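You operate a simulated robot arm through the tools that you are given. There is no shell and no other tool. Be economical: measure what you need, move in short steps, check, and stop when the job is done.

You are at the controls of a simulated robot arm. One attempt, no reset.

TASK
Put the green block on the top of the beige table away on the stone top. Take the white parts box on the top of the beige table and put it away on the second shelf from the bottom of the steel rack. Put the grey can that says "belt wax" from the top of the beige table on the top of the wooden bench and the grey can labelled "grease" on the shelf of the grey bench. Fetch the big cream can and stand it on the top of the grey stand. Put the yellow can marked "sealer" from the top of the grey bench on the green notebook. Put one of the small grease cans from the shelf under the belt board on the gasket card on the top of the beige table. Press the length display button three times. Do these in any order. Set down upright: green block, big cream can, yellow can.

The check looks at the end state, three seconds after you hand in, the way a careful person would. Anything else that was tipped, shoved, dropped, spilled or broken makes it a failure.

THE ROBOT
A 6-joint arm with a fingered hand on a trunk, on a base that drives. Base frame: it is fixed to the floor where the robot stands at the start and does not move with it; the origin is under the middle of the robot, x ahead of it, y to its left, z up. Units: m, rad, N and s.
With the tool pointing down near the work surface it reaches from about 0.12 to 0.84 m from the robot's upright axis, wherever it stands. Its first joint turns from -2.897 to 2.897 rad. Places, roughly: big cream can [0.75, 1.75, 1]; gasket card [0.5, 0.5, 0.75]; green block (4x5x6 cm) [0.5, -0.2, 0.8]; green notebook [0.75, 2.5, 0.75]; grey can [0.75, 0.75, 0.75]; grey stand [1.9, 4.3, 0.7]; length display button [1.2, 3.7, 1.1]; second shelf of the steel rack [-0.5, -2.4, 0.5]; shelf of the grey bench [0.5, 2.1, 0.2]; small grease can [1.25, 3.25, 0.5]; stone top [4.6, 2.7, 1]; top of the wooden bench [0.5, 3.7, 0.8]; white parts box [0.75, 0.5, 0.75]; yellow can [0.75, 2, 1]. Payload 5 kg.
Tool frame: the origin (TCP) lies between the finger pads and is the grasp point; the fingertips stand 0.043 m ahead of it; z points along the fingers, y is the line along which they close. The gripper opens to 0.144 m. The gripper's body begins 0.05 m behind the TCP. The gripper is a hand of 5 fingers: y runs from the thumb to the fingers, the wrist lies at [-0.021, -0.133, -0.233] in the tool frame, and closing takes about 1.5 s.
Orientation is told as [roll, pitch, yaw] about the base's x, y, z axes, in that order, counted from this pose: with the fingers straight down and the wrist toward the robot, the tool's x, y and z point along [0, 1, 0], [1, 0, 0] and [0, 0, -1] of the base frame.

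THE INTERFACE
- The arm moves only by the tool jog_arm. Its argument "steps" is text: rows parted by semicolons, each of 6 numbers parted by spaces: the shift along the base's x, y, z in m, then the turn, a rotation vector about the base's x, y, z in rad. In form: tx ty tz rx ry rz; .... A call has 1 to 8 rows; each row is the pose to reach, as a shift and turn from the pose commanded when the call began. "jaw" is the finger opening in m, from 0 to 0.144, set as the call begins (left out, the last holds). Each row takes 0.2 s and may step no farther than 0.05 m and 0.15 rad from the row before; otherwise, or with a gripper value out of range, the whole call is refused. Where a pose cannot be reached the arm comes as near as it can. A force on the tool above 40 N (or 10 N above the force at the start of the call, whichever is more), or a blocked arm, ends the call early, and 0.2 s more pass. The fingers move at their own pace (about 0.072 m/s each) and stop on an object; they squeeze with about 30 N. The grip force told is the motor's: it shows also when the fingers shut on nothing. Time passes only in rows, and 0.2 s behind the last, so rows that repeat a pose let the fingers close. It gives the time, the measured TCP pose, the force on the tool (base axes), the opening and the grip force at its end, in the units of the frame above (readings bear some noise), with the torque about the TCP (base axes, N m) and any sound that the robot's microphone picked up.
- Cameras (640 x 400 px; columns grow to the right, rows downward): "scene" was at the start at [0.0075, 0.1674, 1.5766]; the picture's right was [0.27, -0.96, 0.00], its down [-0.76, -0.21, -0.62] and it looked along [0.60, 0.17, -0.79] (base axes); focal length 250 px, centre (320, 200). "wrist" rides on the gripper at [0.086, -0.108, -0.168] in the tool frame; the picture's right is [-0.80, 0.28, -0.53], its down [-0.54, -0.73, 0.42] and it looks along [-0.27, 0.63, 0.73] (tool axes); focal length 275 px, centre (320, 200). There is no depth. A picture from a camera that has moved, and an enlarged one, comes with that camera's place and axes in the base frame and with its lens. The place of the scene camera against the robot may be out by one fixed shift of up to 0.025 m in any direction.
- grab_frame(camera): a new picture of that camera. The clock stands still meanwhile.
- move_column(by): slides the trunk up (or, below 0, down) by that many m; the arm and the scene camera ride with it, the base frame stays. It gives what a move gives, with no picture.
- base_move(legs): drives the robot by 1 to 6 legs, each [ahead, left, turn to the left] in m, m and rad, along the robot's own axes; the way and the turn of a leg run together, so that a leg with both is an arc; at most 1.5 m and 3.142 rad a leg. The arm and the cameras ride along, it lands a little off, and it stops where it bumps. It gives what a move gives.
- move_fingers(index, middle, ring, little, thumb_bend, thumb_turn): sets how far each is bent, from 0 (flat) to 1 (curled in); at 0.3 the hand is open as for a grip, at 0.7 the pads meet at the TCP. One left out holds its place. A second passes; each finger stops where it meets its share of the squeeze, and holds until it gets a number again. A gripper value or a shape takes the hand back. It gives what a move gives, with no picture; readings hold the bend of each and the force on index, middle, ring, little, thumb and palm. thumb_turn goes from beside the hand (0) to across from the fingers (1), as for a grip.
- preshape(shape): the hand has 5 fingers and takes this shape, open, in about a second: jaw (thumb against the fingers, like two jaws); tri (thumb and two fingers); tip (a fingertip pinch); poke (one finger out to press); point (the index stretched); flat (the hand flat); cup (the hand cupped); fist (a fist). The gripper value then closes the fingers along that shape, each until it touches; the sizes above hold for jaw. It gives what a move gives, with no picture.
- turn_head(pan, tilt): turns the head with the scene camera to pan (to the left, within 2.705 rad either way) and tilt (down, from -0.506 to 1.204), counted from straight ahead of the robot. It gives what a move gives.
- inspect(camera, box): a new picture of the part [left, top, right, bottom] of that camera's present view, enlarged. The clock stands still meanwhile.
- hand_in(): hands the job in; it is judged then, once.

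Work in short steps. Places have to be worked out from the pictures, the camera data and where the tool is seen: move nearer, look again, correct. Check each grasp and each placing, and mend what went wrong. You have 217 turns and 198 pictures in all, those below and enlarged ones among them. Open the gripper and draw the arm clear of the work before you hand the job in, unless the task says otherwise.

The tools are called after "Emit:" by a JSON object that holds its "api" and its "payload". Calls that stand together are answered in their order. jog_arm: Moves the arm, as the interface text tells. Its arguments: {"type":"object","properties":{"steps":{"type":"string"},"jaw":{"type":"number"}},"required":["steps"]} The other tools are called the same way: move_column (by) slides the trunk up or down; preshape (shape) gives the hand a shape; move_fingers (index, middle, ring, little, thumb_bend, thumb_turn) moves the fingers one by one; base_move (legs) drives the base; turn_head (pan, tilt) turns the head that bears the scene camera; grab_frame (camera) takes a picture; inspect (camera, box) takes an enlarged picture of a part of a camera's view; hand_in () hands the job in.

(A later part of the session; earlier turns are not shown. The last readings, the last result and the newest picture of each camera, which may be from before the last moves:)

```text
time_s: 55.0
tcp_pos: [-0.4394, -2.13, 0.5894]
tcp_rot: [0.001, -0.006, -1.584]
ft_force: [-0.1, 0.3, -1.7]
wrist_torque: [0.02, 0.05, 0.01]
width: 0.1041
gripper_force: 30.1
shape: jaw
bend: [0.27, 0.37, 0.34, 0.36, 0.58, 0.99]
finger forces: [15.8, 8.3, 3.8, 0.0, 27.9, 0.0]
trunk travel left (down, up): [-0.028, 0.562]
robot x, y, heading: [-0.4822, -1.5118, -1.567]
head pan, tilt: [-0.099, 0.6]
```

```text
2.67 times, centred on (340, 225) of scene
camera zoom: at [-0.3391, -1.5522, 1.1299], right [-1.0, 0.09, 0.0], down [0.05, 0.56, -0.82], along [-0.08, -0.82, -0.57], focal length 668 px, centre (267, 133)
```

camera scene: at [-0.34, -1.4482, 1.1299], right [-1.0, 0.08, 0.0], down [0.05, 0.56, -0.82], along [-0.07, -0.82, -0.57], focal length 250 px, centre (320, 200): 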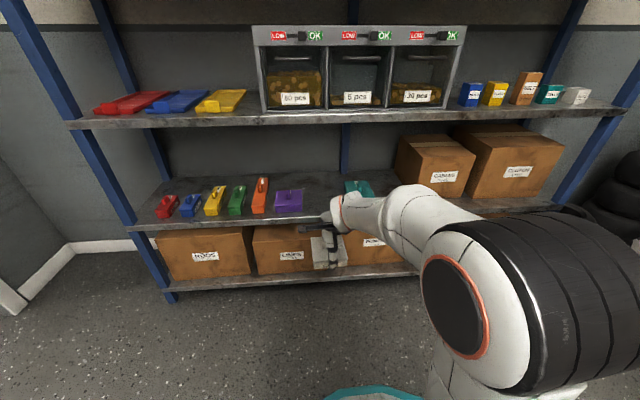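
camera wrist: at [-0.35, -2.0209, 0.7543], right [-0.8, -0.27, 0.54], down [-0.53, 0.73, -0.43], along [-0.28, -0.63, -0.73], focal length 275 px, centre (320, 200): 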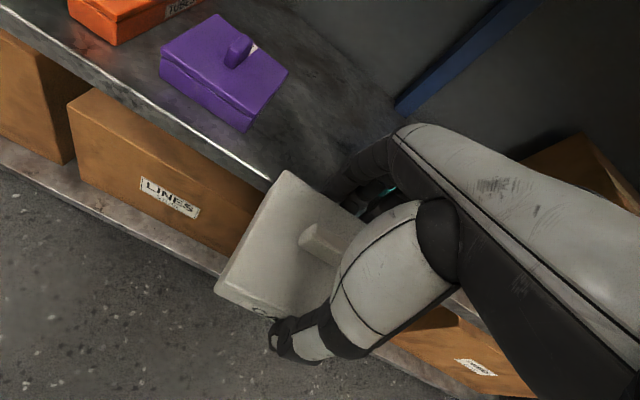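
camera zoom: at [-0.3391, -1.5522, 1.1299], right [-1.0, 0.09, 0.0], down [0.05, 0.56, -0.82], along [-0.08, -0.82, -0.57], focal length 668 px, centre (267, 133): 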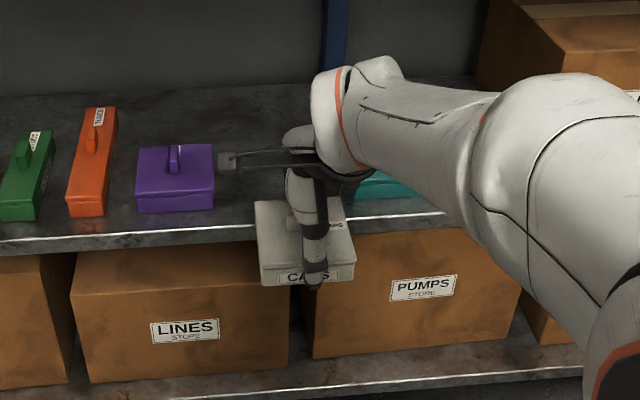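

The box is aligned with the gap and above shelf level. I slide it in over the edge.

Emit:
{"api": "jog_arm", "payload": {"steps": "0.009 -0.03 0 0 0 0.013;0.009 -0.065 0 0 0 0.013;0.009 -0.1 0 0 0 0.013;0.009 -0.125 0 0 0 0.013;0.009 -0.145 0 0 0 0.013"}}

Emit:
{"api": "grab_frame", "payload": {"camera": "wrist"}}

Emit:
{"api": "inspect", "payload": {"camera": "scene", "box": [220, 110, 460, 260]}}

```text
time_s: 56.2
tcp_pos: [-0.4315, -2.2752, 0.5897]
tcp_rot: [-0.001, -0.005, -1.573]
ft_force: [-0.8, 0.6, -1.9]
wrist_torque: [-0.01, -0.01, 0.01]
width: 0.1042
gripper_force: 30.0
shape: jaw
bend: [0.27, 0.37, 0.34, 0.36, 0.58, 0.99]
finger forces: [15.7, 8.2, 3.7, 0.0, 27.7, 0.0]
trunk travel left (down, up): [-0.028, 0.562]
robot x, y, heading: [-0.4819, -1.5163, -1.562]
head pan, tilt: [-0.099, 0.6]
```

```text
162 pictures are left
camera wrist: at [-0.3432, -2.1652, 0.7551], right [-0.8, -0.28, 0.54], down [-0.54, 0.72, -0.43], along [-0.27, -0.63, -0.73], focal length 275 px, centre (320, 200)
```

wrist: 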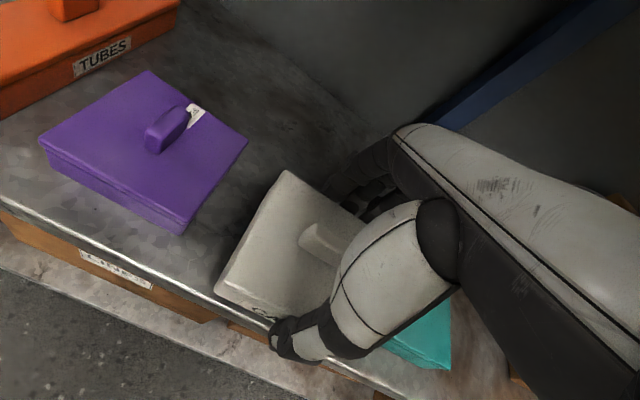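

```text
2.67 times, centred on (340, 185) of scene
camera zoom: at [-0.3391, -1.5522, 1.1299], right [-1.0, 0.09, 0.0], down [0.05, 0.56, -0.82], along [-0.08, -0.82, -0.57], focal length 668 px, centre (267, 240)
```

zoom: 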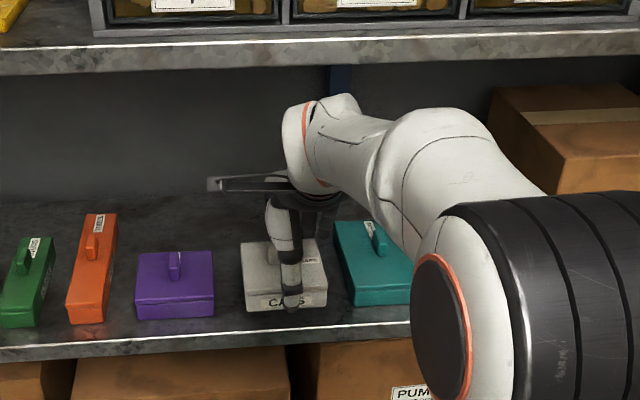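

Alignment is good. I go 12 mm deeper and lower to contact.

Emit:
{"api": "jog_arm", "payload": {"steps": "0 -0.012 0 0 0 0;0 -0.012 -0.012 0 0 0;0 -0.012 -0.018 0 0 0;0 -0.012 -0.022 0 0 0;0 -0.012 -0.025 0 0 0"}}

```text
time_s: 57.4
tcp_pos: [-0.4297, -2.2876, 0.5635]
tcp_rot: [-0.003, -0.007, -1.571]
ft_force: [-0.6, 0.5, -2.9]
wrist_torque: [0.01, -0.01, -0.01]
width: 0.1043
gripper_force: 30.3
shape: jaw
bend: [0.27, 0.37, 0.34, 0.36, 0.58, 0.99]
finger forces: [15.7, 8.3, 3.6, 0.1, 27.6, 0.0]
trunk travel left (down, up): [-0.028, 0.562]
robot x, y, heading: [-0.4833, -1.5174, -1.566]
head pan, tilt: [-0.099, 0.6]
```

No contact yet (still the −2.5 N load); I lower in finer rows.

Emit:
{"api": "jog_arm", "payload": {"steps": "0 0 -0.003 0 0 0;0 0 -0.006 0 0 0;0 0 -0.009 0 0 0"}}

```text
time_s: 58.2
tcp_pos: [-0.4289, -2.2871, 0.5536]
tcp_rot: [0.001, -0.006, -1.573]
ft_force: [0.0, -0.7, -2.0]
wrist_torque: [0.03, 0.01, -0.02]
width: 0.1041
gripper_force: 30.0
shape: jaw
bend: [0.27, 0.37, 0.34, 0.36, 0.58, 0.99]
finger forces: [15.7, 8.2, 3.7, 0.0, 27.7, 0.0]
trunk travel left (down, up): [-0.028, 0.562]
robot x, y, heading: [-0.4846, -1.5177, -1.567]
head pan, tilt: [-0.099, 0.6]
```

Emit:
{"api": "inspect", "payload": {"camera": "scene", "box": [260, 150, 380, 225]}}

Emit:
{"api": "jog_arm", "payload": {"steps": "0 0 -0.003 0 0 0;0 0 -0.006 0 0 0;0 0 -0.009 0 0 0"}}

```text
5.33 times, centred on (320, 188) of scene
camera zoom: at [-0.3391, -1.5523, 1.1299], right [-1.0, 0.09, 0.0], down [0.05, 0.56, -0.82], along [-0.08, -0.82, -0.57], focal length 1335 px, centre (320, 267)
```

zoom: 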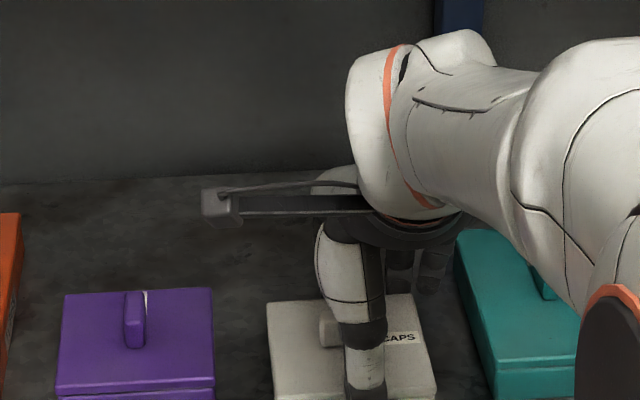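

```text
time_s: 59.0
tcp_pos: [-0.428, -2.2869, 0.552]
tcp_rot: [0.0, -0.018, -1.571]
ft_force: [0.4, 2.5, 31.0]
wrist_torque: [0.88, 0.0, 0.02]
width: 0.1026
gripper_force: 29.8
shape: jaw
bend: [0.27, 0.37, 0.34, 0.36, 0.58, 0.99]
finger forces: [15.2, 8.2, 3.9, 0.0, 30.1, 0.0]
trunk travel left (down, up): [-0.028, 0.562]
robot x, y, heading: [-0.4828, -1.5171, -1.567]
head pan, tilt: [-0.099, 0.6]
```

Contact on the shelf. I relieve the pressure and open the hand.

Emit:
{"api": "jog_arm", "payload": {"steps": "0 0 0.007 0 0 0;0 0 0.007 0 0 0"}}

Emit:
{"api": "jog_arm", "payload": {"steps": "0 0 0 0 0 0;0 0 0 0 0 0;0 0 0 0 0 0;0 0 0 0 0 0;0 0 0 0 0 0", "jaw": 0.144}}

Emit:
{"api": "inspect", "payload": {"camera": "scene", "box": [250, 150, 410, 250]}}

```text
time_s: 59.6
tcp_pos: [-0.4293, -2.2852, 0.5512]
tcp_rot: [-0.001, -0.006, -1.573]
ft_force: [0.0, -3.2, 9.2]
wrist_torque: [-0.32, 0.04, -0.01]
width: 0.1031
gripper_force: 29.7
shape: jaw
bend: [0.26, 0.36, 0.34, 0.36, 0.59, 0.99]
finger forces: [17.3, 9.5, 4.2, 0.0, 26.7, 0.0]
trunk travel left (down, up): [-0.028, 0.562]
robot x, y, heading: [-0.4789, -1.5172, -1.565]
head pan, tilt: [-0.099, 0.6]
```

```text
time_s: 60.8
tcp_pos: [-0.4295, -2.2861, 0.5539]
tcp_rot: [-0.002, -0.006, -1.571]
ft_force: [0.2, 0.0, 0.2]
wrist_torque: [-0.01, 0.01, -0.01]
width: 0.1435
gripper_force: 0.0
shape: jaw
bend: [0.3, 0.3, 0.3, 0.3, 0.3, 0.98]
finger forces: [0.1, 0.0, 0.1, 0.0, 0.0, 0.0]
trunk travel left (down, up): [-0.028, 0.562]
robot x, y, heading: [-0.4798, -1.5189, -1.565]
head pan, tilt: [-0.099, 0.6]
```

```text
4.00 times, centred on (330, 200) of scene
camera zoom: at [-0.3391, -1.5522, 1.1299], right [-1.0, 0.09, 0.0], down [0.05, 0.56, -0.83], along [-0.08, -0.82, -0.56], focal length 1002 px, centre (280, 200)
```

zoom: 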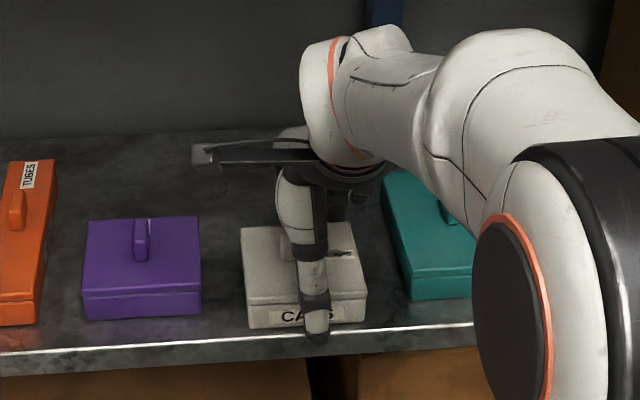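

Box is down and stable. I back off 1 cm, raise in stages so the fingers clear the handle.

Emit:
{"api": "jog_arm", "payload": {"steps": "0 0.012 0 0 0 0;0 0.012 0.02 0 0 0;0 0.012 0.045 0 0 0"}}

Emit:
{"api": "grab_frame", "payload": {"camera": "scene"}}

Emit:
{"api": "grab_frame", "payload": {"camera": "wrist"}}

```text
time_s: 61.6
tcp_pos: [-0.4297, -2.2734, 0.5974]
tcp_rot: [0.0, -0.007, -1.572]
ft_force: [0.4, 0.1, -0.4]
wrist_torque: [-0.01, 0.01, -0.03]
width: 0.1437
gripper_force: 0.0
shape: jaw
bend: [0.3, 0.3, 0.3, 0.3, 0.3, 0.98]
finger forces: [0.1, 0.1, 0.0, 0.0, 0.0, 0.0]
trunk travel left (down, up): [-0.028, 0.562]
robot x, y, heading: [-0.479, -1.5166, -1.568]
head pan, tilt: [-0.099, 0.6]
```

```text
158 pictures are left
camera scene: at [-0.3391, -1.5523, 1.1299], right [-1.0, 0.09, 0.0], down [0.05, 0.56, -0.82], along [-0.08, -0.82, -0.57], focal length 250 px, centre (320, 200)
```

scene: 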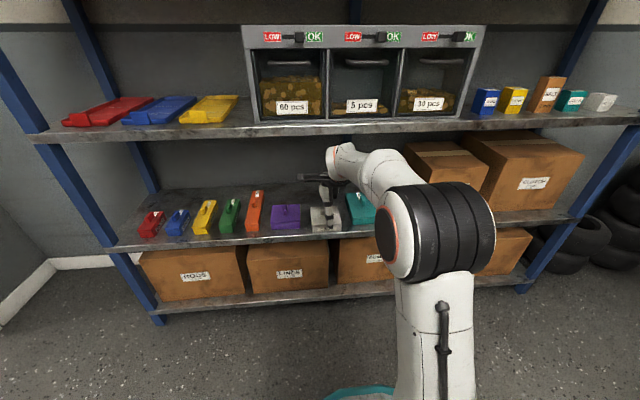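

```text
157 pictures are left
camera wrist: at [-0.3429, -2.1642, 0.7627], right [-0.8, -0.28, 0.54], down [-0.54, 0.72, -0.43], along [-0.27, -0.63, -0.73], focal length 275 px, centre (320, 200)
```

wrist: 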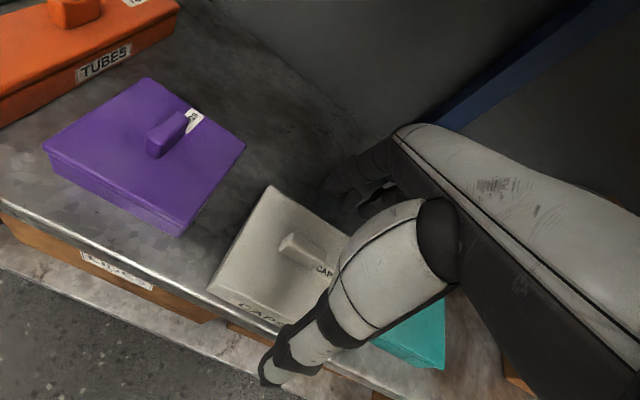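

Fingertips are now above the lid. I back 2 cm, then up, then fully out.

Emit:
{"api": "jog_arm", "payload": {"steps": "0 0.02 0.004 0 0 0;0 0.024 0.02 0 0 0;0 0.026 0.04 0 0 0;0 0.05 0.05 0 0 0;0 0.09 0.05 0 0 0;0 0.13 0.05 0 0 0;0 0.18 0.05 0 0 0;0 0.22 0.05 0 0 0"}}

Emit:
{"api": "grab_frame", "payload": {"camera": "wrist"}}

```text
time_s: 63.4
tcp_pos: [-0.4297, -2.0558, 0.6465]
tcp_rot: [-0.001, -0.007, -1.575]
ft_force: [0.3, -0.4, -0.6]
wrist_torque: [0.03, 0.0, 0.01]
width: 0.1437
gripper_force: 0.0
shape: jaw
bend: [0.3, 0.3, 0.3, 0.3, 0.3, 0.98]
finger forces: [0.1, 0.0, 0.0, 0.1, 0.0, 0.0]
trunk travel left (down, up): [-0.028, 0.562]
robot x, y, heading: [-0.4775, -1.5145, -1.567]
head pan, tilt: [-0.099, 0.6]
```

```text
156 pictures are left
camera wrist: at [-0.3424, -1.9451, 0.8122], right [-0.8, -0.28, 0.54], down [-0.54, 0.72, -0.43], along [-0.27, -0.63, -0.73], focal length 275 px, centre (320, 200)
```

wrist: 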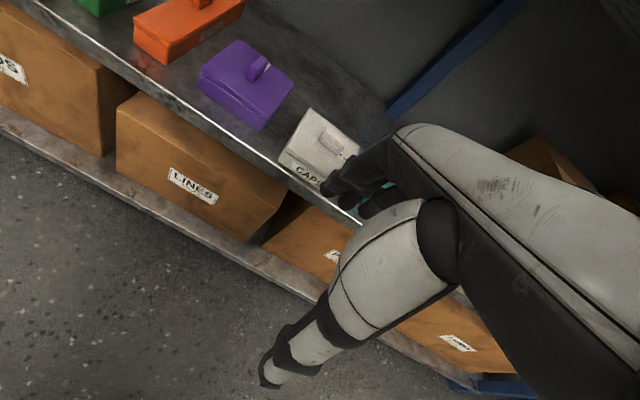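

Box placed on the second shelf. Now back off, raise the trunk, and drive toward the green block.

Emit:
{"api": "base_move", "payload": {"legs": [[-0.55, 0, 0]]}}

Emit:
{"api": "move_column", "payload": {"by": 0.4}}

Emit:
{"api": "move_column", "payload": {"by": 0.1}}

Emit:
{"api": "base_move", "payload": {"legs": [[0, 0, 1.567], [0, 0.77, 0], [0.4, 0, 0]]}}

Emit:
{"api": "turn_head", "payload": {"pan": 0.0, "tilt": 0.8}}

Emit:
{"api": "grab_frame", "payload": {"camera": "scene"}}

Emit:
{"api": "grab_frame", "payload": {"camera": "wrist"}}

```text
time_s: 66.5
tcp_pos: [-0.4329, -1.5055, 0.6465]
tcp_rot: [0.001, -0.008, -1.576]
ft_force: [0.0, -0.5, 0.3]
wrist_torque: [-0.02, 0.0, 0.02]
width: 0.1441
gripper_force: 0.1
shape: jaw
bend: [0.3, 0.3, 0.3, 0.3, 0.3, 0.98]
finger forces: [0.0, 0.0, 0.0, 0.0, 0.1, 0.0]
trunk travel left (down, up): [-0.028, 0.562]
robot x, y, heading: [-0.4811, -0.97, -1.567]
head pan, tilt: [-0.099, 0.6]
```

```text
time_s: 70.4
tcp_pos: [-0.4341, -1.5066, 1.047]
tcp_rot: [0.0, -0.008, -1.575]
ft_force: [0.0, 0.0, -0.6]
wrist_torque: [-0.02, 0.05, -0.01]
width: 0.1441
gripper_force: 0.1
shape: jaw
bend: [0.3, 0.3, 0.3, 0.3, 0.3, 0.98]
finger forces: [0.0, 0.1, 0.1, 0.1, 0.0, 0.1]
trunk travel left (down, up): [-0.428, 0.162]
robot x, y, heading: [-0.4829, -0.9667, -1.571]
head pan, tilt: [-0.099, 0.6]
```

```text
time_s: 71.7
tcp_pos: [-0.4325, -1.5053, 1.1462]
tcp_rot: [0.001, -0.008, -1.576]
ft_force: [-0.5, 0.2, -0.1]
wrist_torque: [0.0, -0.01, -0.01]
width: 0.1438
gripper_force: 0.0
shape: jaw
bend: [0.3, 0.3, 0.3, 0.3, 0.3, 0.98]
finger forces: [0.0, 0.1, 0.0, 0.0, 0.1, 0.1]
trunk travel left (down, up): [-0.528, 0.062]
robot x, y, heading: [-0.4857, -0.9692, -1.567]
head pan, tilt: [-0.099, 0.6]
```

```text
time_s: 81.7
tcp_pos: [0.4655, -0.1699, 1.1469]
tcp_rot: [0.0, -0.008, -0.028]
ft_force: [0.3, 0.3, 0.0]
wrist_torque: [0.01, -0.02, 0.03]
width: 0.144
gripper_force: 0.0
shape: jaw
bend: [0.3, 0.3, 0.3, 0.3, 0.3, 0.98]
finger forces: [0.1, 0.1, 0.1, 0.1, 0.0, 0.0]
trunk travel left (down, up): [-0.528, 0.062]
robot x, y, heading: [-0.0763, -0.2092, -0.017]
head pan, tilt: [-0.099, 0.6]
```

```text
time_s: 82.5
tcp_pos: [0.4652, -0.1692, 1.1444]
tcp_rot: [0.0, -0.007, -0.027]
ft_force: [0.5, -0.8, 0.1]
wrist_torque: [-0.01, -0.01, 0.01]
width: 0.1441
gripper_force: 0.0
shape: jaw
bend: [0.3, 0.3, 0.3, 0.3, 0.3, 0.98]
finger forces: [0.0, 0.0, 0.0, 0.0, 0.0, 0.1]
trunk travel left (down, up): [-0.528, 0.062]
robot x, y, heading: [-0.0701, -0.2094, -0.021]
head pan, tilt: [0.0, 0.799]
```

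```text
155 pictures are left
camera scene: at [-0.0562, -0.0612, 1.6131], right [-0.02, -1.0, 0.0], down [-0.72, 0.01, -0.7], along [0.7, -0.01, -0.72], focal length 250 px, centre (320, 200)
```

scene: 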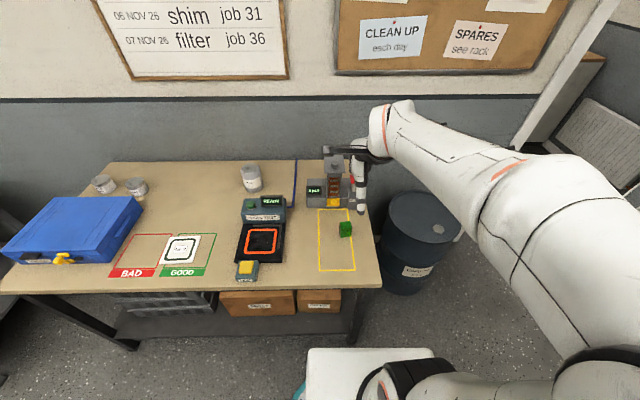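

```text
154 pictures are left
camera wrist: at [0.3584, -0.0801, 1.3125], right [0.26, -0.8, 0.54], down [-0.74, -0.52, -0.43], along [0.62, -0.28, -0.73], focal length 275 px, centre (320, 200)
```

wrist: 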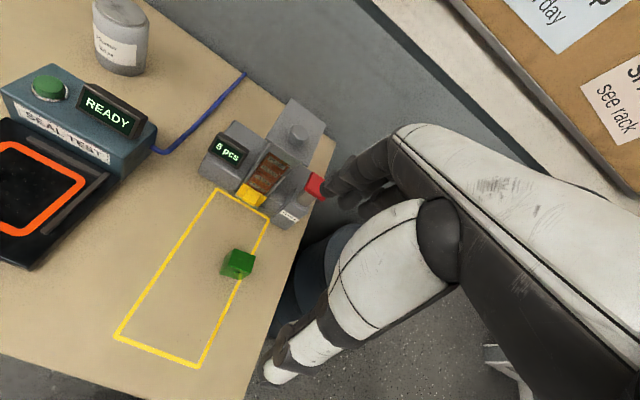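

Emit:
{"api": "inspect", "payload": {"camera": "wrist", "box": [190, 220, 290, 300]}}

Emit:
{"api": "inspect", "payload": {"camera": "scene", "box": [300, 140, 400, 290]}}

```text
5.00 times, centred on (240, 260) of wrist
camera zoom: at [0.3584, -0.0801, 1.3125], right [0.26, -0.8, 0.54], down [-0.74, -0.52, -0.43], along [0.62, -0.28, -0.73], focal length 1376 px, centre (720, -100)
```

zoom: 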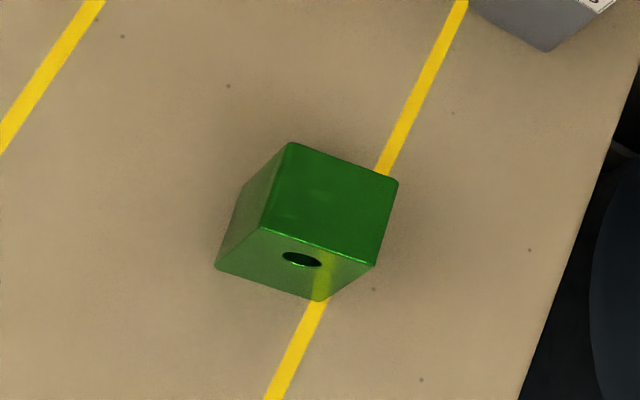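

```text
2.67 times, centred on (350, 215) of scene
camera zoom: at [-0.0562, -0.0612, 1.6131], right [-0.02, -1.0, 0.0], down [-0.72, 0.01, -0.7], along [0.7, -0.01, -0.72], focal length 668 px, centre (240, 160)
```

zoom: 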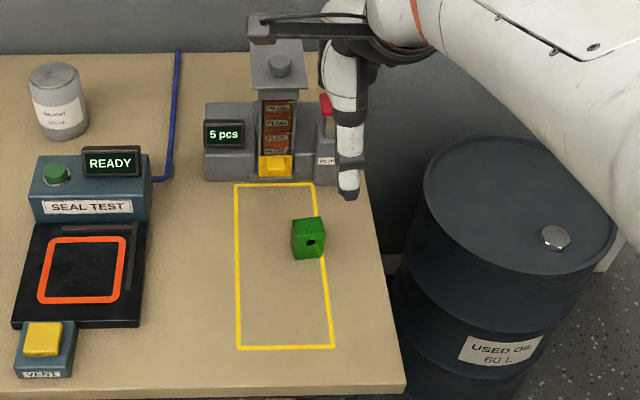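

The green block stands at about (0.536,-0.159), yaw ≈0.15, top ≈0.86. I go above it with the hand opened to 11 cm.

Emit:
{"api": "jog_arm", "payload": {"steps": "0.02 0.003 -0.04 0 0 0.05;0.04 0.006 -0.08 0 0 0.1;0.06 0.01 -0.12 0 0 0.15;0.071 0.01 -0.16 0 0 0.177;0.071 0.01 -0.2 0 0 0.177", "jaw": 0.11}}

Emit:
{"api": "grab_frame", "payload": {"camera": "wrist"}}

Emit:
{"api": "inspect", "payload": {"camera": "scene", "box": [300, 140, 400, 290]}}

```text
time_s: 83.7
tcp_pos: [0.5339, -0.1611, 0.9464]
tcp_rot: [-0.003, -0.007, 0.151]
ft_force: [-0.5, 0.7, 0.1]
wrist_torque: [0.0, -0.01, 0.02]
width: 0.1103
gripper_force: 0.0
shape: jaw
bend: [0.26, 0.35, 0.33, 0.33, 0.54, 0.99]
finger forces: [0.0, 0.1, 0.0, 0.1, 0.1, 0.0]
trunk travel left (down, up): [-0.528, 0.062]
robot x, y, heading: [-0.0738, -0.2079, -0.019]
head pan, tilt: [0.0, 0.799]
```

```text
151 pictures are left
camera wrist: at [0.4132, -0.0914, 1.1124], right [0.4, -0.74, 0.54], down [-0.63, -0.65, -0.43], along [0.66, -0.17, -0.73], focal length 275 px, centre (320, 200)
```

wrist: 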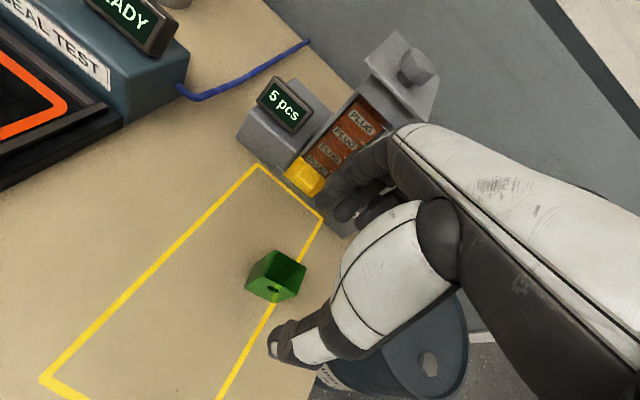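

```text
2.67 times, centred on (350, 215) of scene
camera zoom: at [-0.0558, -0.0612, 1.6131], right [-0.02, -1.0, 0.0], down [-0.72, 0.01, -0.7], along [0.7, -0.01, -0.72], focal length 668 px, centre (240, 160)
```

zoom: 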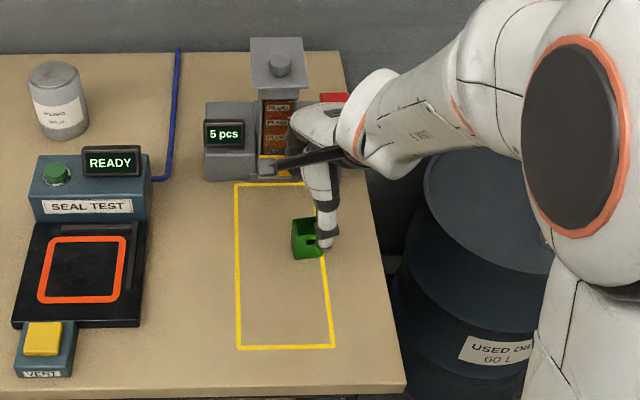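

Triangulation confirms the block (top z≈0.856). I narrow to 9 cm and lower around it.

Emit:
{"api": "jog_arm", "payload": {"steps": "0.003 0.002 -0.02 0 0 0;0.003 0.002 -0.045 0 0 0;0.003 0.002 -0.06 0 0 0", "jaw": 0.09}}

Emit:
{"api": "grab_frame", "payload": {"camera": "wrist"}}

Emit:
{"api": "inspect", "payload": {"camera": "scene", "box": [320, 170, 380, 250]}}

```text
time_s: 84.5
tcp_pos: [0.5374, -0.159, 0.8861]
tcp_rot: [-0.012, -0.007, 0.163]
ft_force: [1.5, -1.8, 1.0]
wrist_torque: [0.11, 0.08, -0.08]
width: 0.0904
gripper_force: 0.1
shape: jaw
bend: [0.28, 0.4, 0.37, 0.4, 0.64, 1.0]
finger forces: [0.1, 0.1, 0.0, 0.1, 0.1, 0.0]
trunk travel left (down, up): [-0.528, 0.062]
robot x, y, heading: [-0.0745, -0.2095, -0.016]
head pan, tilt: [0.0, 0.799]
```

```text
149 pictures are left
camera wrist: at [0.416, -0.0899, 1.0517], right [0.41, -0.73, 0.54], down [-0.62, -0.66, -0.42], along [0.67, -0.17, -0.73], focal length 275 px, centre (320, 200)
```

wrist: 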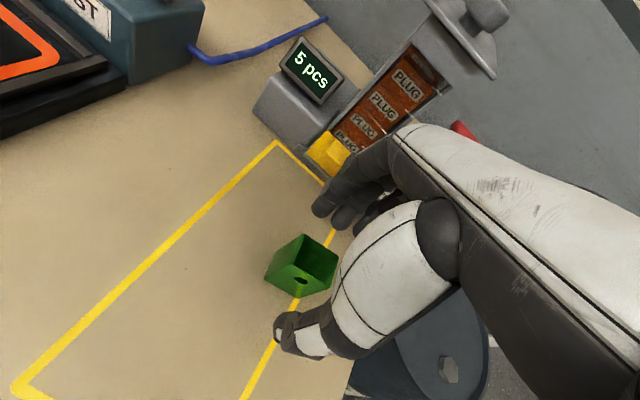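

```text
5.00 times, centred on (350, 210) of scene
camera zoom: at [-0.056, -0.0612, 1.6131], right [-0.02, -1.0, 0.0], down [-0.72, 0.01, -0.7], along [0.7, -0.01, -0.72], focal length 1252 px, centre (170, 150)
```

zoom: 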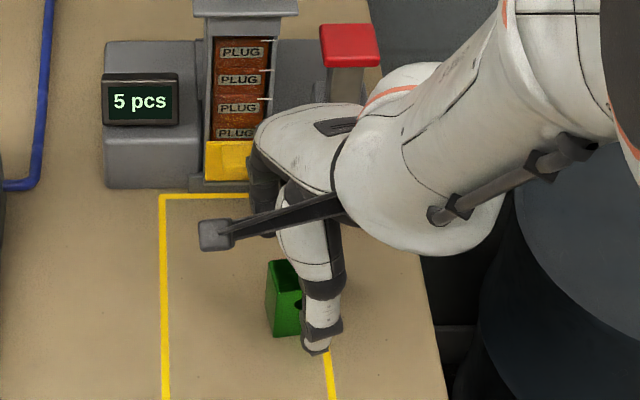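

There is a small force and a slight twist; I re-read at rest to see whether something touches.

Emit:
{"api": "jog_arm", "payload": {"steps": "0 0 0 0 0 0;0 0 0 0 0 0"}}

Emit:
{"api": "turn_head", "payload": {"pan": -0.5, "tilt": 0.9}}

Emit:
{"api": "grab_frame", "payload": {"camera": "scene"}}

```text
time_s: 85.0
tcp_pos: [0.5394, -0.1588, 0.887]
tcp_rot: [-0.001, -0.007, 0.149]
ft_force: [0.9, 0.0, -0.2]
wrist_torque: [-0.02, 0.0, 0.0]
width: 0.0903
gripper_force: 0.1
shape: jaw
bend: [0.28, 0.4, 0.37, 0.4, 0.64, 1.0]
finger forces: [0.0, 0.1, 0.0, 0.0, 0.0, 0.0]
trunk travel left (down, up): [-0.528, 0.062]
robot x, y, heading: [-0.0725, -0.2093, -0.02]
head pan, tilt: [0.0, 0.799]
```

```text
time_s: 86.0
tcp_pos: [0.5383, -0.1587, 0.8871]
tcp_rot: [-0.001, -0.006, 0.149]
ft_force: [0.1, 1.1, 0.2]
wrist_torque: [-0.01, 0.0, 0.01]
width: 0.0901
gripper_force: 0.2
shape: jaw
bend: [0.28, 0.4, 0.37, 0.4, 0.64, 1.0]
finger forces: [0.0, 0.0, 0.0, 0.1, 0.0, 0.1]
trunk travel left (down, up): [-0.528, 0.062]
robot x, y, heading: [-0.0748, -0.2104, -0.02]
head pan, tilt: [-0.499, 0.901]
```

```text
147 pictures are left
camera scene: at [-0.0712, -0.097, 1.6051], right [-0.49, -0.87, 0.0], down [-0.68, 0.39, -0.62], along [0.54, -0.31, -0.78], focal length 250 px, centre (320, 200)
```

scene: 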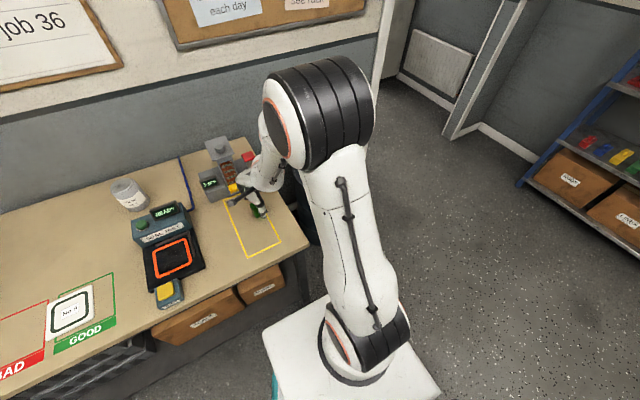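

It was only a transient. I lower to grasp height and close.

Emit:
{"api": "jog_arm", "payload": {"steps": "0 0 -0.015 0 0 0;0 0 -0.03 0 0 0;0 0 -0.03 0 0 0"}}

Emit:
{"api": "jog_arm", "payload": {"steps": "0 0 0 0 0 0;0 0 0 0 0 0;0 0 0 0 0 0;0 0 0 0 0 0;0 0 0 0 0 0", "jaw": 0.02}}

Emit:
{"api": "grab_frame", "payload": {"camera": "wrist"}}

```text
time_s: 86.8
tcp_pos: [0.5373, -0.1582, 0.8577]
tcp_rot: [0.0, -0.007, 0.149]
ft_force: [0.5, -0.1, 0.2]
wrist_torque: [0.03, 0.05, -0.01]
width: 0.0903
gripper_force: 0.1
shape: jaw
bend: [0.28, 0.4, 0.37, 0.4, 0.64, 1.0]
finger forces: [0.1, 0.1, 0.0, 0.1, 0.1, 0.0]
trunk travel left (down, up): [-0.528, 0.062]
robot x, y, heading: [-0.0755, -0.2056, -0.021]
head pan, tilt: [-0.499, 0.901]
```

```text
time_s: 88.0
tcp_pos: [0.5371, -0.1588, 0.8579]
tcp_rot: [-0.001, -0.006, 0.15]
ft_force: [-1.2, -0.2, -1.0]
wrist_torque: [0.04, 0.01, -0.01]
width: 0.0269
gripper_force: 29.5
shape: jaw
bend: [0.73, 0.59, 0.63, 0.61, 0.75, 1.0]
finger forces: [16.4, 9.0, 0.0, 0.0, 25.8, 0.0]
trunk travel left (down, up): [-0.528, 0.062]
robot x, y, heading: [-0.0729, -0.2107, -0.025]
head pan, tilt: [-0.499, 0.901]
```

```text
146 pictures are left
camera wrist: at [0.4164, -0.0891, 1.0226], right [0.4, -0.75, 0.54], down [-0.63, -0.64, -0.43], along [0.66, -0.17, -0.73], focal length 275 px, centre (320, 200)
```

wrist: 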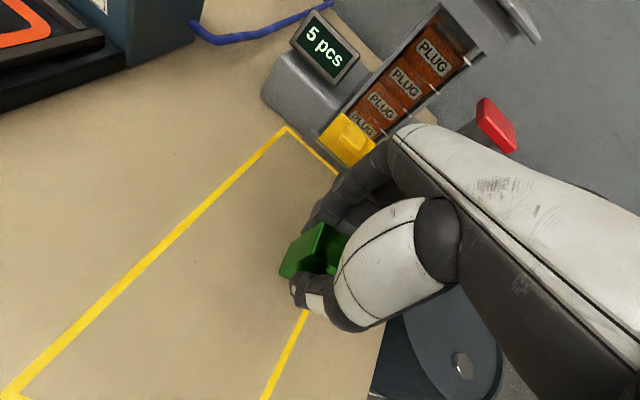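

Gripped at 30 N. I lift and check.

Emit:
{"api": "jog_arm", "payload": {"steps": "0 0 0.02 0 0 0;0 0 0.06 0 0 0;-0.02 0 0.1 0 0 0;-0.05 0 0.14 0 0 0;-0.08 0 0.18 0 0 0;-0.1 0 0.22 0 0 0"}}

Emit:
{"api": "grab_frame", "payload": {"camera": "wrist"}}

```text
time_s: 89.4
tcp_pos: [0.4401, -0.1551, 1.0758]
tcp_rot: [0.008, -0.008, 0.143]
ft_force: [-0.5, -2.2, -2.3]
wrist_torque: [0.08, -0.01, 0.01]
width: 0.0266
gripper_force: 30.1
shape: jaw
bend: [0.73, 0.59, 0.63, 0.61, 0.75, 1.0]
finger forces: [16.4, 9.4, 0.0, 0.0, 25.8, 0.0]
trunk travel left (down, up): [-0.528, 0.062]
robot x, y, heading: [-0.0732, -0.208, -0.023]
head pan, tilt: [-0.499, 0.901]
```

```text
145 pictures are left
camera wrist: at [0.3205, -0.0873, 1.2422], right [0.39, -0.75, 0.53], down [-0.64, -0.64, -0.43], along [0.66, -0.17, -0.73], focal length 275 px, centre (320, 200)
```

wrist: 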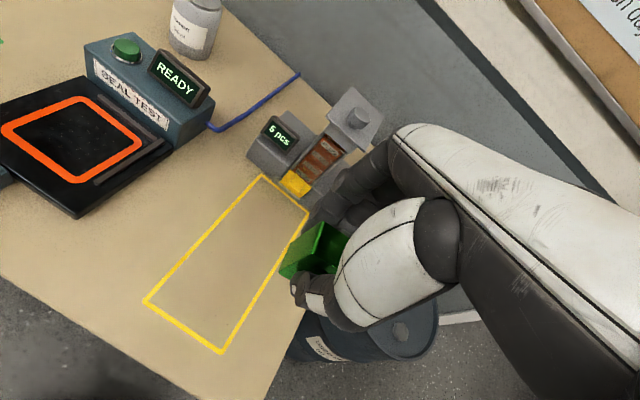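

Block is held. Now I back off and slide right to line up with the doorway, then look.

Emit:
{"api": "base_move", "payload": {"legs": [[-0.15, 0, 0.02], [0, -1.45, 0]]}}

Emit:
{"api": "turn_head", "payload": {"pan": 0.0, "tilt": 0.35}}

Emit:
{"api": "grab_frame", "payload": {"camera": "scene"}}

```text
time_s: 97.7
tcp_pos: [0.2777, -1.6241, 1.0761]
tcp_rot: [0.0, -0.007, 0.153]
ft_force: [-0.5, -0.1, -1.0]
wrist_torque: [0.03, -0.03, 0.0]
width: 0.0265
gripper_force: 29.5
shape: jaw
bend: [0.73, 0.59, 0.63, 0.61, 0.75, 1.0]
finger forces: [16.5, 9.3, 0.1, 0.0, 25.7, 0.1]
trunk travel left (down, up): [-0.528, 0.062]
robot x, y, heading: [-0.2396, -1.6801, -0.016]
head pan, tilt: [-0.499, 0.901]
```

```text
time_s: 98.6
tcp_pos: [0.2778, -1.6242, 1.075]
tcp_rot: [-0.001, -0.007, 0.155]
ft_force: [0.0, 0.1, -2.4]
wrist_torque: [0.0, 0.02, -0.02]
width: 0.0264
gripper_force: 30.3
shape: jaw
bend: [0.73, 0.59, 0.63, 0.61, 0.75, 1.0]
finger forces: [16.4, 9.3, 0.1, 0.0, 25.8, 0.0]
trunk travel left (down, up): [-0.528, 0.062]
robot x, y, heading: [-0.2357, -1.6766, -0.011]
head pan, tilt: [0.0, 0.351]
```

```text
144 pictures are left
camera scene: at [-0.2075, -1.5311, 1.6526], right [-0.02, -1.0, 0.0], down [-0.34, 0.01, -0.94], along [0.94, -0.02, -0.34], focal length 250 px, centre (320, 200)
```

scene: 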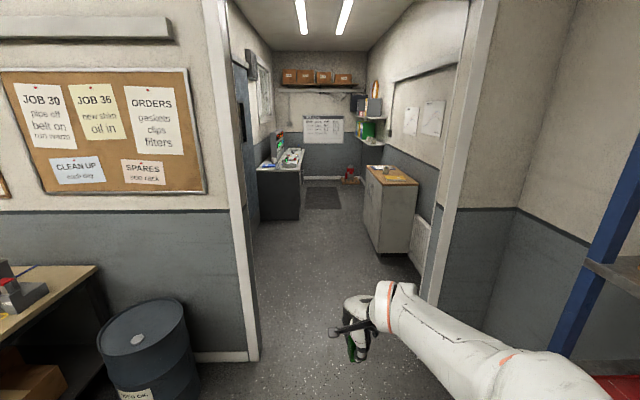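

The doorway spans y≈-1.1…-2.3. I drive through in a straight line and look on.

Emit:
{"api": "base_move", "payload": {"legs": [[1.4, 0, 0.01]]}}

Emit:
{"api": "turn_head", "payload": {"pan": 0.5, "tilt": 0.35}}

Emit:
{"api": "grab_frame", "payload": {"camera": "scene"}}

```text
time_s: 105.6
tcp_pos: [1.6682, -1.63, 1.0746]
tcp_rot: [0.001, -0.007, 0.167]
ft_force: [0.1, 0.6, -1.9]
wrist_torque: [-0.01, 0.06, 0.02]
width: 0.0263
gripper_force: 29.9
shape: jaw
bend: [0.73, 0.59, 0.63, 0.61, 0.75, 1.0]
finger forces: [16.5, 9.3, 0.0, 0.1, 25.8, 0.1]
trunk travel left (down, up): [-0.528, 0.062]
robot x, y, heading: [1.1557, -1.6919, -0.003]
head pan, tilt: [0.0, 0.351]
```

```text
time_s: 106.5
tcp_pos: [1.6682, -1.6301, 1.0746]
tcp_rot: [0.002, -0.006, 0.167]
ft_force: [1.3, -0.8, -2.1]
wrist_torque: [0.04, 0.04, -0.02]
width: 0.0267
gripper_force: 30.5
shape: jaw
bend: [0.73, 0.59, 0.63, 0.61, 0.75, 1.0]
finger forces: [16.5, 9.4, 0.0, 0.0, 25.8, 0.1]
trunk travel left (down, up): [-0.528, 0.062]
robot x, y, heading: [1.1504, -1.6916, 0.002]
head pan, tilt: [0.499, 0.351]
```

```text
143 pictures are left
camera scene: at [1.17, -1.499, 1.6527], right [0.48, -0.88, 0.0], down [-0.3, -0.16, -0.94], along [0.83, 0.45, -0.34], focal length 250 px, centre (320, 200)
```

scene: 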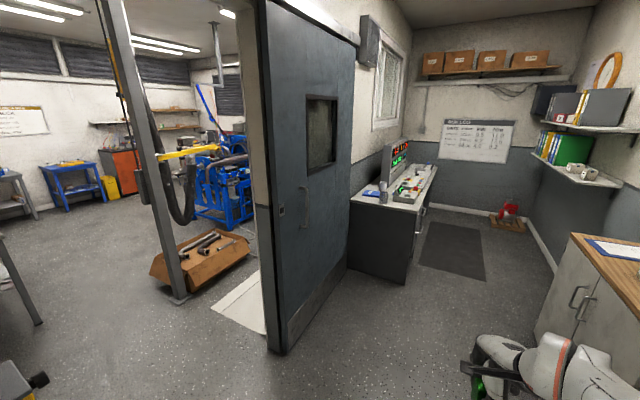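

Emit:
{"api": "turn_head", "payload": {"pan": 1.2, "tilt": 0.4}}

Emit:
{"api": "grab_frame", "payload": {"camera": "scene"}}

Emit:
{"api": "turn_head", "payload": {"pan": 1.8, "tilt": 0.5}}

Emit:
{"api": "grab_frame", "payload": {"camera": "scene"}}

```text
time_s: 107.6
tcp_pos: [1.6678, -1.6313, 1.0753]
tcp_rot: [0.001, -0.006, 0.164]
ft_force: [-0.1, 0.4, -1.9]
wrist_torque: [0.04, -0.03, -0.01]
width: 0.0264
gripper_force: 30.0
shape: jaw
bend: [0.73, 0.59, 0.63, 0.61, 0.75, 1.0]
finger forces: [16.6, 9.3, 0.0, 0.1, 25.8, 0.0]
trunk travel left (down, up): [-0.528, 0.062]
robot x, y, heading: [1.153, -1.6894, -0.009]
head pan, tilt: [1.201, 0.4]
```

```text
142 pictures are left
camera scene: at [1.1219, -1.4571, 1.6481], right [0.93, -0.36, 0.0], down [-0.14, -0.36, -0.92], along [0.34, 0.86, -0.39], focal length 250 px, centre (320, 200)
```

scene: 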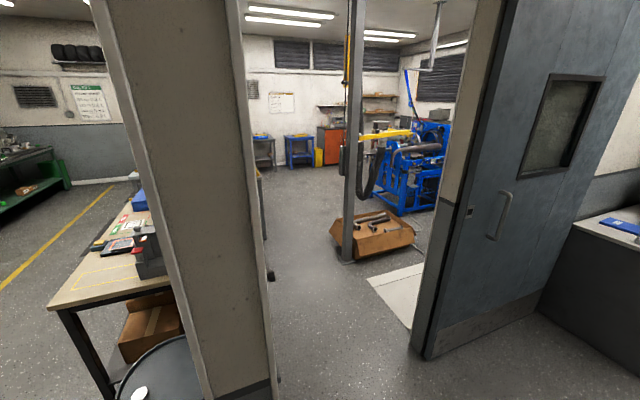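

```text
time_s: 108.6
tcp_pos: [1.6677, -1.6305, 1.0752]
tcp_rot: [0.0, -0.007, 0.166]
ft_force: [-0.3, 0.5, -1.7]
wrist_torque: [-0.01, 0.0, 0.0]
width: 0.0264
gripper_force: 30.1
shape: jaw
bend: [0.73, 0.59, 0.63, 0.61, 0.75, 1.0]
finger forces: [16.6, 9.3, 0.0, 0.0, 25.8, 0.1]
trunk travel left (down, up): [-0.528, 0.062]
robot x, y, heading: [1.1536, -1.6861, 0.001]
head pan, tilt: [1.799, 0.499]
```

```text
141 pictures are left
camera scene: at [1.0678, -1.4546, 1.639], right [0.97, 0.22, 0.0], down [0.11, -0.47, -0.88], along [-0.2, 0.86, -0.48], focal length 250 px, centre (320, 200)
```

scene: 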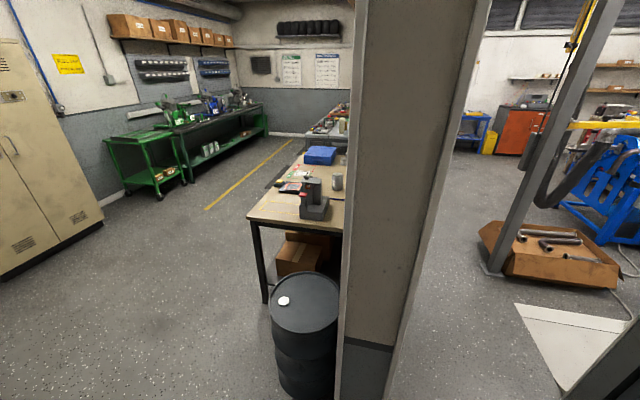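

The hall lies through an opening at x≈1.25–2.2, y≈-0.6. I move to its centre line, turn left and drive in a bit.

Emit:
{"api": "base_move", "payload": {"legs": [[0.52, 0, 0], [0, 0, 1.565]]}}

Emit:
{"api": "turn_head", "payload": {"pan": 0.0, "tilt": 0.4}}

Emit:
{"api": "grab_frame", "payload": {"camera": "scene"}}

```text
time_s: 115.4
tcp_pos: [1.6227, -1.1769, 1.0752]
tcp_rot: [0.001, -0.008, 1.732]
ft_force: [0.6, 0.0, -0.9]
wrist_torque: [0.02, 0.0, 0.0]
width: 0.0265
gripper_force: 30.1
shape: jaw
bend: [0.73, 0.59, 0.63, 0.61, 0.75, 1.0]
finger forces: [16.3, 9.2, 0.0, 0.1, 25.3, 0.0]
trunk travel left (down, up): [-0.528, 0.062]
robot x, y, heading: [1.6791, -1.6933, 1.562]
head pan, tilt: [1.799, 0.499]
```

```text
time_s: 117.2
tcp_pos: [1.6238, -1.1767, 1.0751]
tcp_rot: [0.0, -0.007, 1.731]
ft_force: [0.5, 0.1, -1.9]
wrist_torque: [0.0, -0.02, -0.01]
width: 0.0266
gripper_force: 30.0
shape: jaw
bend: [0.73, 0.59, 0.63, 0.61, 0.75, 1.0]
finger forces: [16.2, 9.1, 0.0, 0.0, 25.3, 0.0]
trunk travel left (down, up): [-0.528, 0.062]
robot x, y, heading: [1.6774, -1.6913, 1.564]
head pan, tilt: [0.0, 0.4]
```

```text
140 pictures are left
camera scene: at [1.5193, -1.667, 1.6481], right [1.0, -0.01, 0.0], down [0.0, -0.39, -0.92], along [0.01, 0.92, -0.39], focal length 250 px, centre (320, 200)
```

scene: 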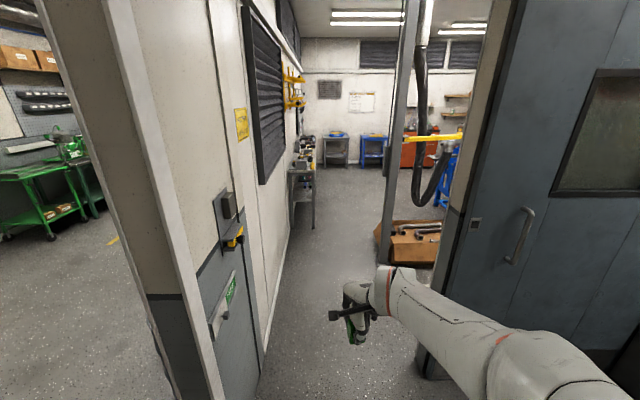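

Clear passage ahead; I drive in 1.5 m and then look around.

Emit:
{"api": "base_move", "payload": {"legs": [[1.45, 0, 0.005]]}}

Emit:
{"api": "turn_head", "payload": {"pan": -0.6, "tilt": 0.35}}

Emit:
{"api": "grab_frame", "payload": {"camera": "scene"}}

Emit:
{"api": "turn_head", "payload": {"pan": 0.1, "tilt": 0.35}}

Emit:
{"api": "grab_frame", "payload": {"camera": "scene"}}

```text
time_s: 124.4
tcp_pos: [1.6363, 0.2604, 1.0742]
tcp_rot: [0.001, -0.007, 1.729]
ft_force: [-0.4, 0.4, -2.3]
wrist_torque: [-0.05, 0.04, 0.0]
width: 0.0264
gripper_force: 30.1
shape: jaw
bend: [0.73, 0.59, 0.63, 0.61, 0.75, 1.0]
finger forces: [16.4, 9.2, 0.0, 0.0, 25.2, 0.0]
trunk travel left (down, up): [-0.528, 0.062]
robot x, y, heading: [1.6966, -0.2552, 1.562]
head pan, tilt: [0.0, 0.4]
```

```text
time_s: 125.4
tcp_pos: [1.6375, 0.2618, 1.0745]
tcp_rot: [0.0, -0.008, 1.729]
ft_force: [0.1, -0.3, -1.5]
wrist_torque: [0.03, 0.03, 0.0]
width: 0.0264
gripper_force: 29.4
shape: jaw
bend: [0.73, 0.59, 0.63, 0.61, 0.75, 1.0]
finger forces: [16.3, 9.2, 0.0, 0.0, 25.2, 0.0]
trunk travel left (down, up): [-0.528, 0.062]
robot x, y, heading: [1.6949, -0.2548, 1.558]
head pan, tilt: [-0.6, 0.351]
```

```text
139 pictures are left
camera scene: at [1.5855, -0.2457, 1.6527], right [0.82, -0.57, 0.0], down [-0.2, -0.28, -0.94], along [0.54, 0.77, -0.34], focal length 250 px, centre (320, 200)
```

scene: 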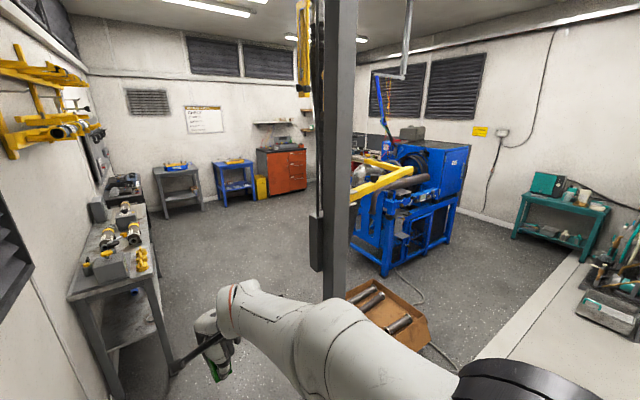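

```text
time_s: 126.5
tcp_pos: [1.6378, 0.2603, 1.0748]
tcp_rot: [0.001, -0.006, 1.732]
ft_force: [0.2, -0.3, -2.0]
wrist_torque: [0.0, 0.02, -0.01]
width: 0.0264
gripper_force: 29.9
shape: jaw
bend: [0.73, 0.59, 0.63, 0.61, 0.75, 1.0]
finger forces: [16.3, 9.1, 0.1, 0.0, 25.3, 0.1]
trunk travel left (down, up): [-0.528, 0.062]
robot x, y, heading: [1.6908, -0.2555, 1.565]
head pan, tilt: [0.099, 0.351]
```

```text
138 pictures are left
camera scene: at [1.524, -0.2293, 1.6527], right [1.0, 0.09, 0.0], down [0.03, -0.34, -0.94], along [-0.08, 0.94, -0.34], focal length 250 px, centre (320, 200)
```

scene: 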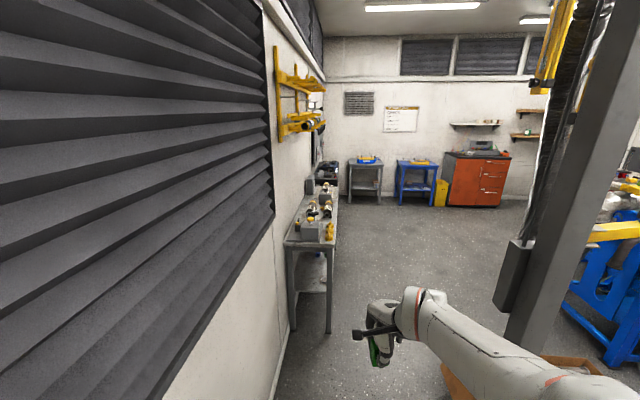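

The stone top must be behind the blue machine; the bench with the belt board is on the left wall. I keep to x≈1.81 between bench and crate.

Emit:
{"api": "base_move", "payload": {"legs": [[0, -0.11, 0.008], [0.75, 0, 0]]}}

Emit:
{"api": "turn_head", "payload": {"pan": 0.5, "tilt": 0.9}}

Emit:
{"api": "grab_frame", "payload": {"camera": "scene"}}

Emit:
{"api": "turn_head", "payload": {"pan": -0.6, "tilt": 0.7}}

Emit:
{"api": "grab_frame", "payload": {"camera": "scene"}}

```text
time_s: 131.3
tcp_pos: [1.764, 1.0023, 1.0752]
tcp_rot: [0.001, -0.007, 1.718]
ft_force: [0.4, -0.4, -1.8]
wrist_torque: [0.0, 0.04, 0.03]
width: 0.0262
gripper_force: 30.2
shape: jaw
bend: [0.73, 0.59, 0.63, 0.61, 0.75, 1.0]
finger forces: [16.4, 9.1, 0.0, 0.0, 25.3, 0.1]
trunk travel left (down, up): [-0.528, 0.062]
robot x, y, heading: [1.8179, 0.4833, 1.555]
head pan, tilt: [0.099, 0.351]
```

```text
time_s: 132.3
tcp_pos: [1.7636, 1.0027, 1.0745]
tcp_rot: [-0.001, -0.007, 1.721]
ft_force: [0.1, 0.3, -2.3]
wrist_torque: [0.01, 0.02, 0.04]
width: 0.0265
gripper_force: 29.5
shape: jaw
bend: [0.73, 0.59, 0.63, 0.61, 0.75, 1.0]
finger forces: [16.4, 9.1, 0.0, 0.1, 25.4, 0.0]
trunk travel left (down, up): [-0.528, 0.062]
robot x, y, heading: [1.8167, 0.4864, 1.548]
head pan, tilt: [0.499, 0.901]
```

```text
137 pictures are left
camera scene: at [1.6186, 0.4872, 1.6052], right [0.89, 0.46, 0.0], down [0.36, -0.7, -0.62], along [-0.29, 0.55, -0.78], focal length 250 px, centre (320, 200)
```

scene: 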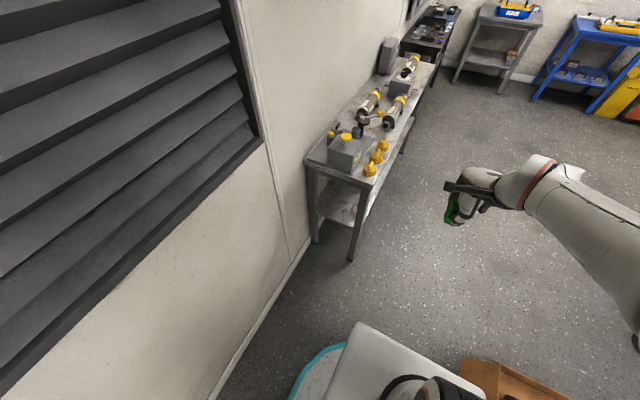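

```text
time_s: 133.6
tcp_pos: [1.7649, 1.0006, 1.0742]
tcp_rot: [0.002, -0.007, 1.72]
ft_force: [-0.4, -1.1, -1.4]
wrist_torque: [-0.04, -0.02, 0.0]
width: 0.0266
gripper_force: 29.2
shape: jaw
bend: [0.73, 0.59, 0.63, 0.61, 0.75, 1.0]
finger forces: [16.2, 9.1, 0.1, 0.0, 25.3, 0.1]
trunk travel left (down, up): [-0.528, 0.062]
robot x, y, heading: [1.8148, 0.4866, 1.554]
head pan, tilt: [-0.6, 0.7]
```

```text
136 pictures are left
camera scene: at [1.7027, 0.4893, 1.6213], right [0.81, -0.58, 0.0], down [-0.37, -0.52, -0.76], along [0.44, 0.62, -0.64], focal length 250 px, centre (320, 200)
```

scene: 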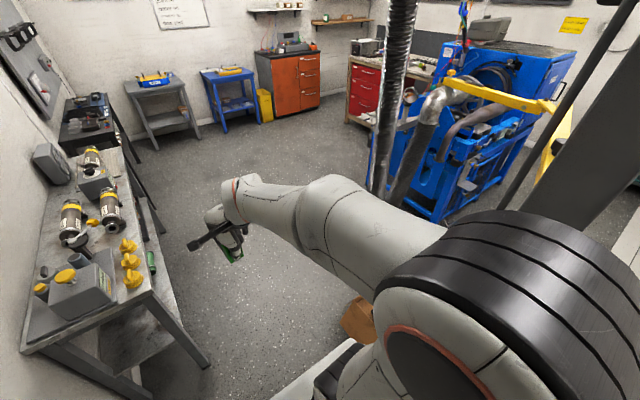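

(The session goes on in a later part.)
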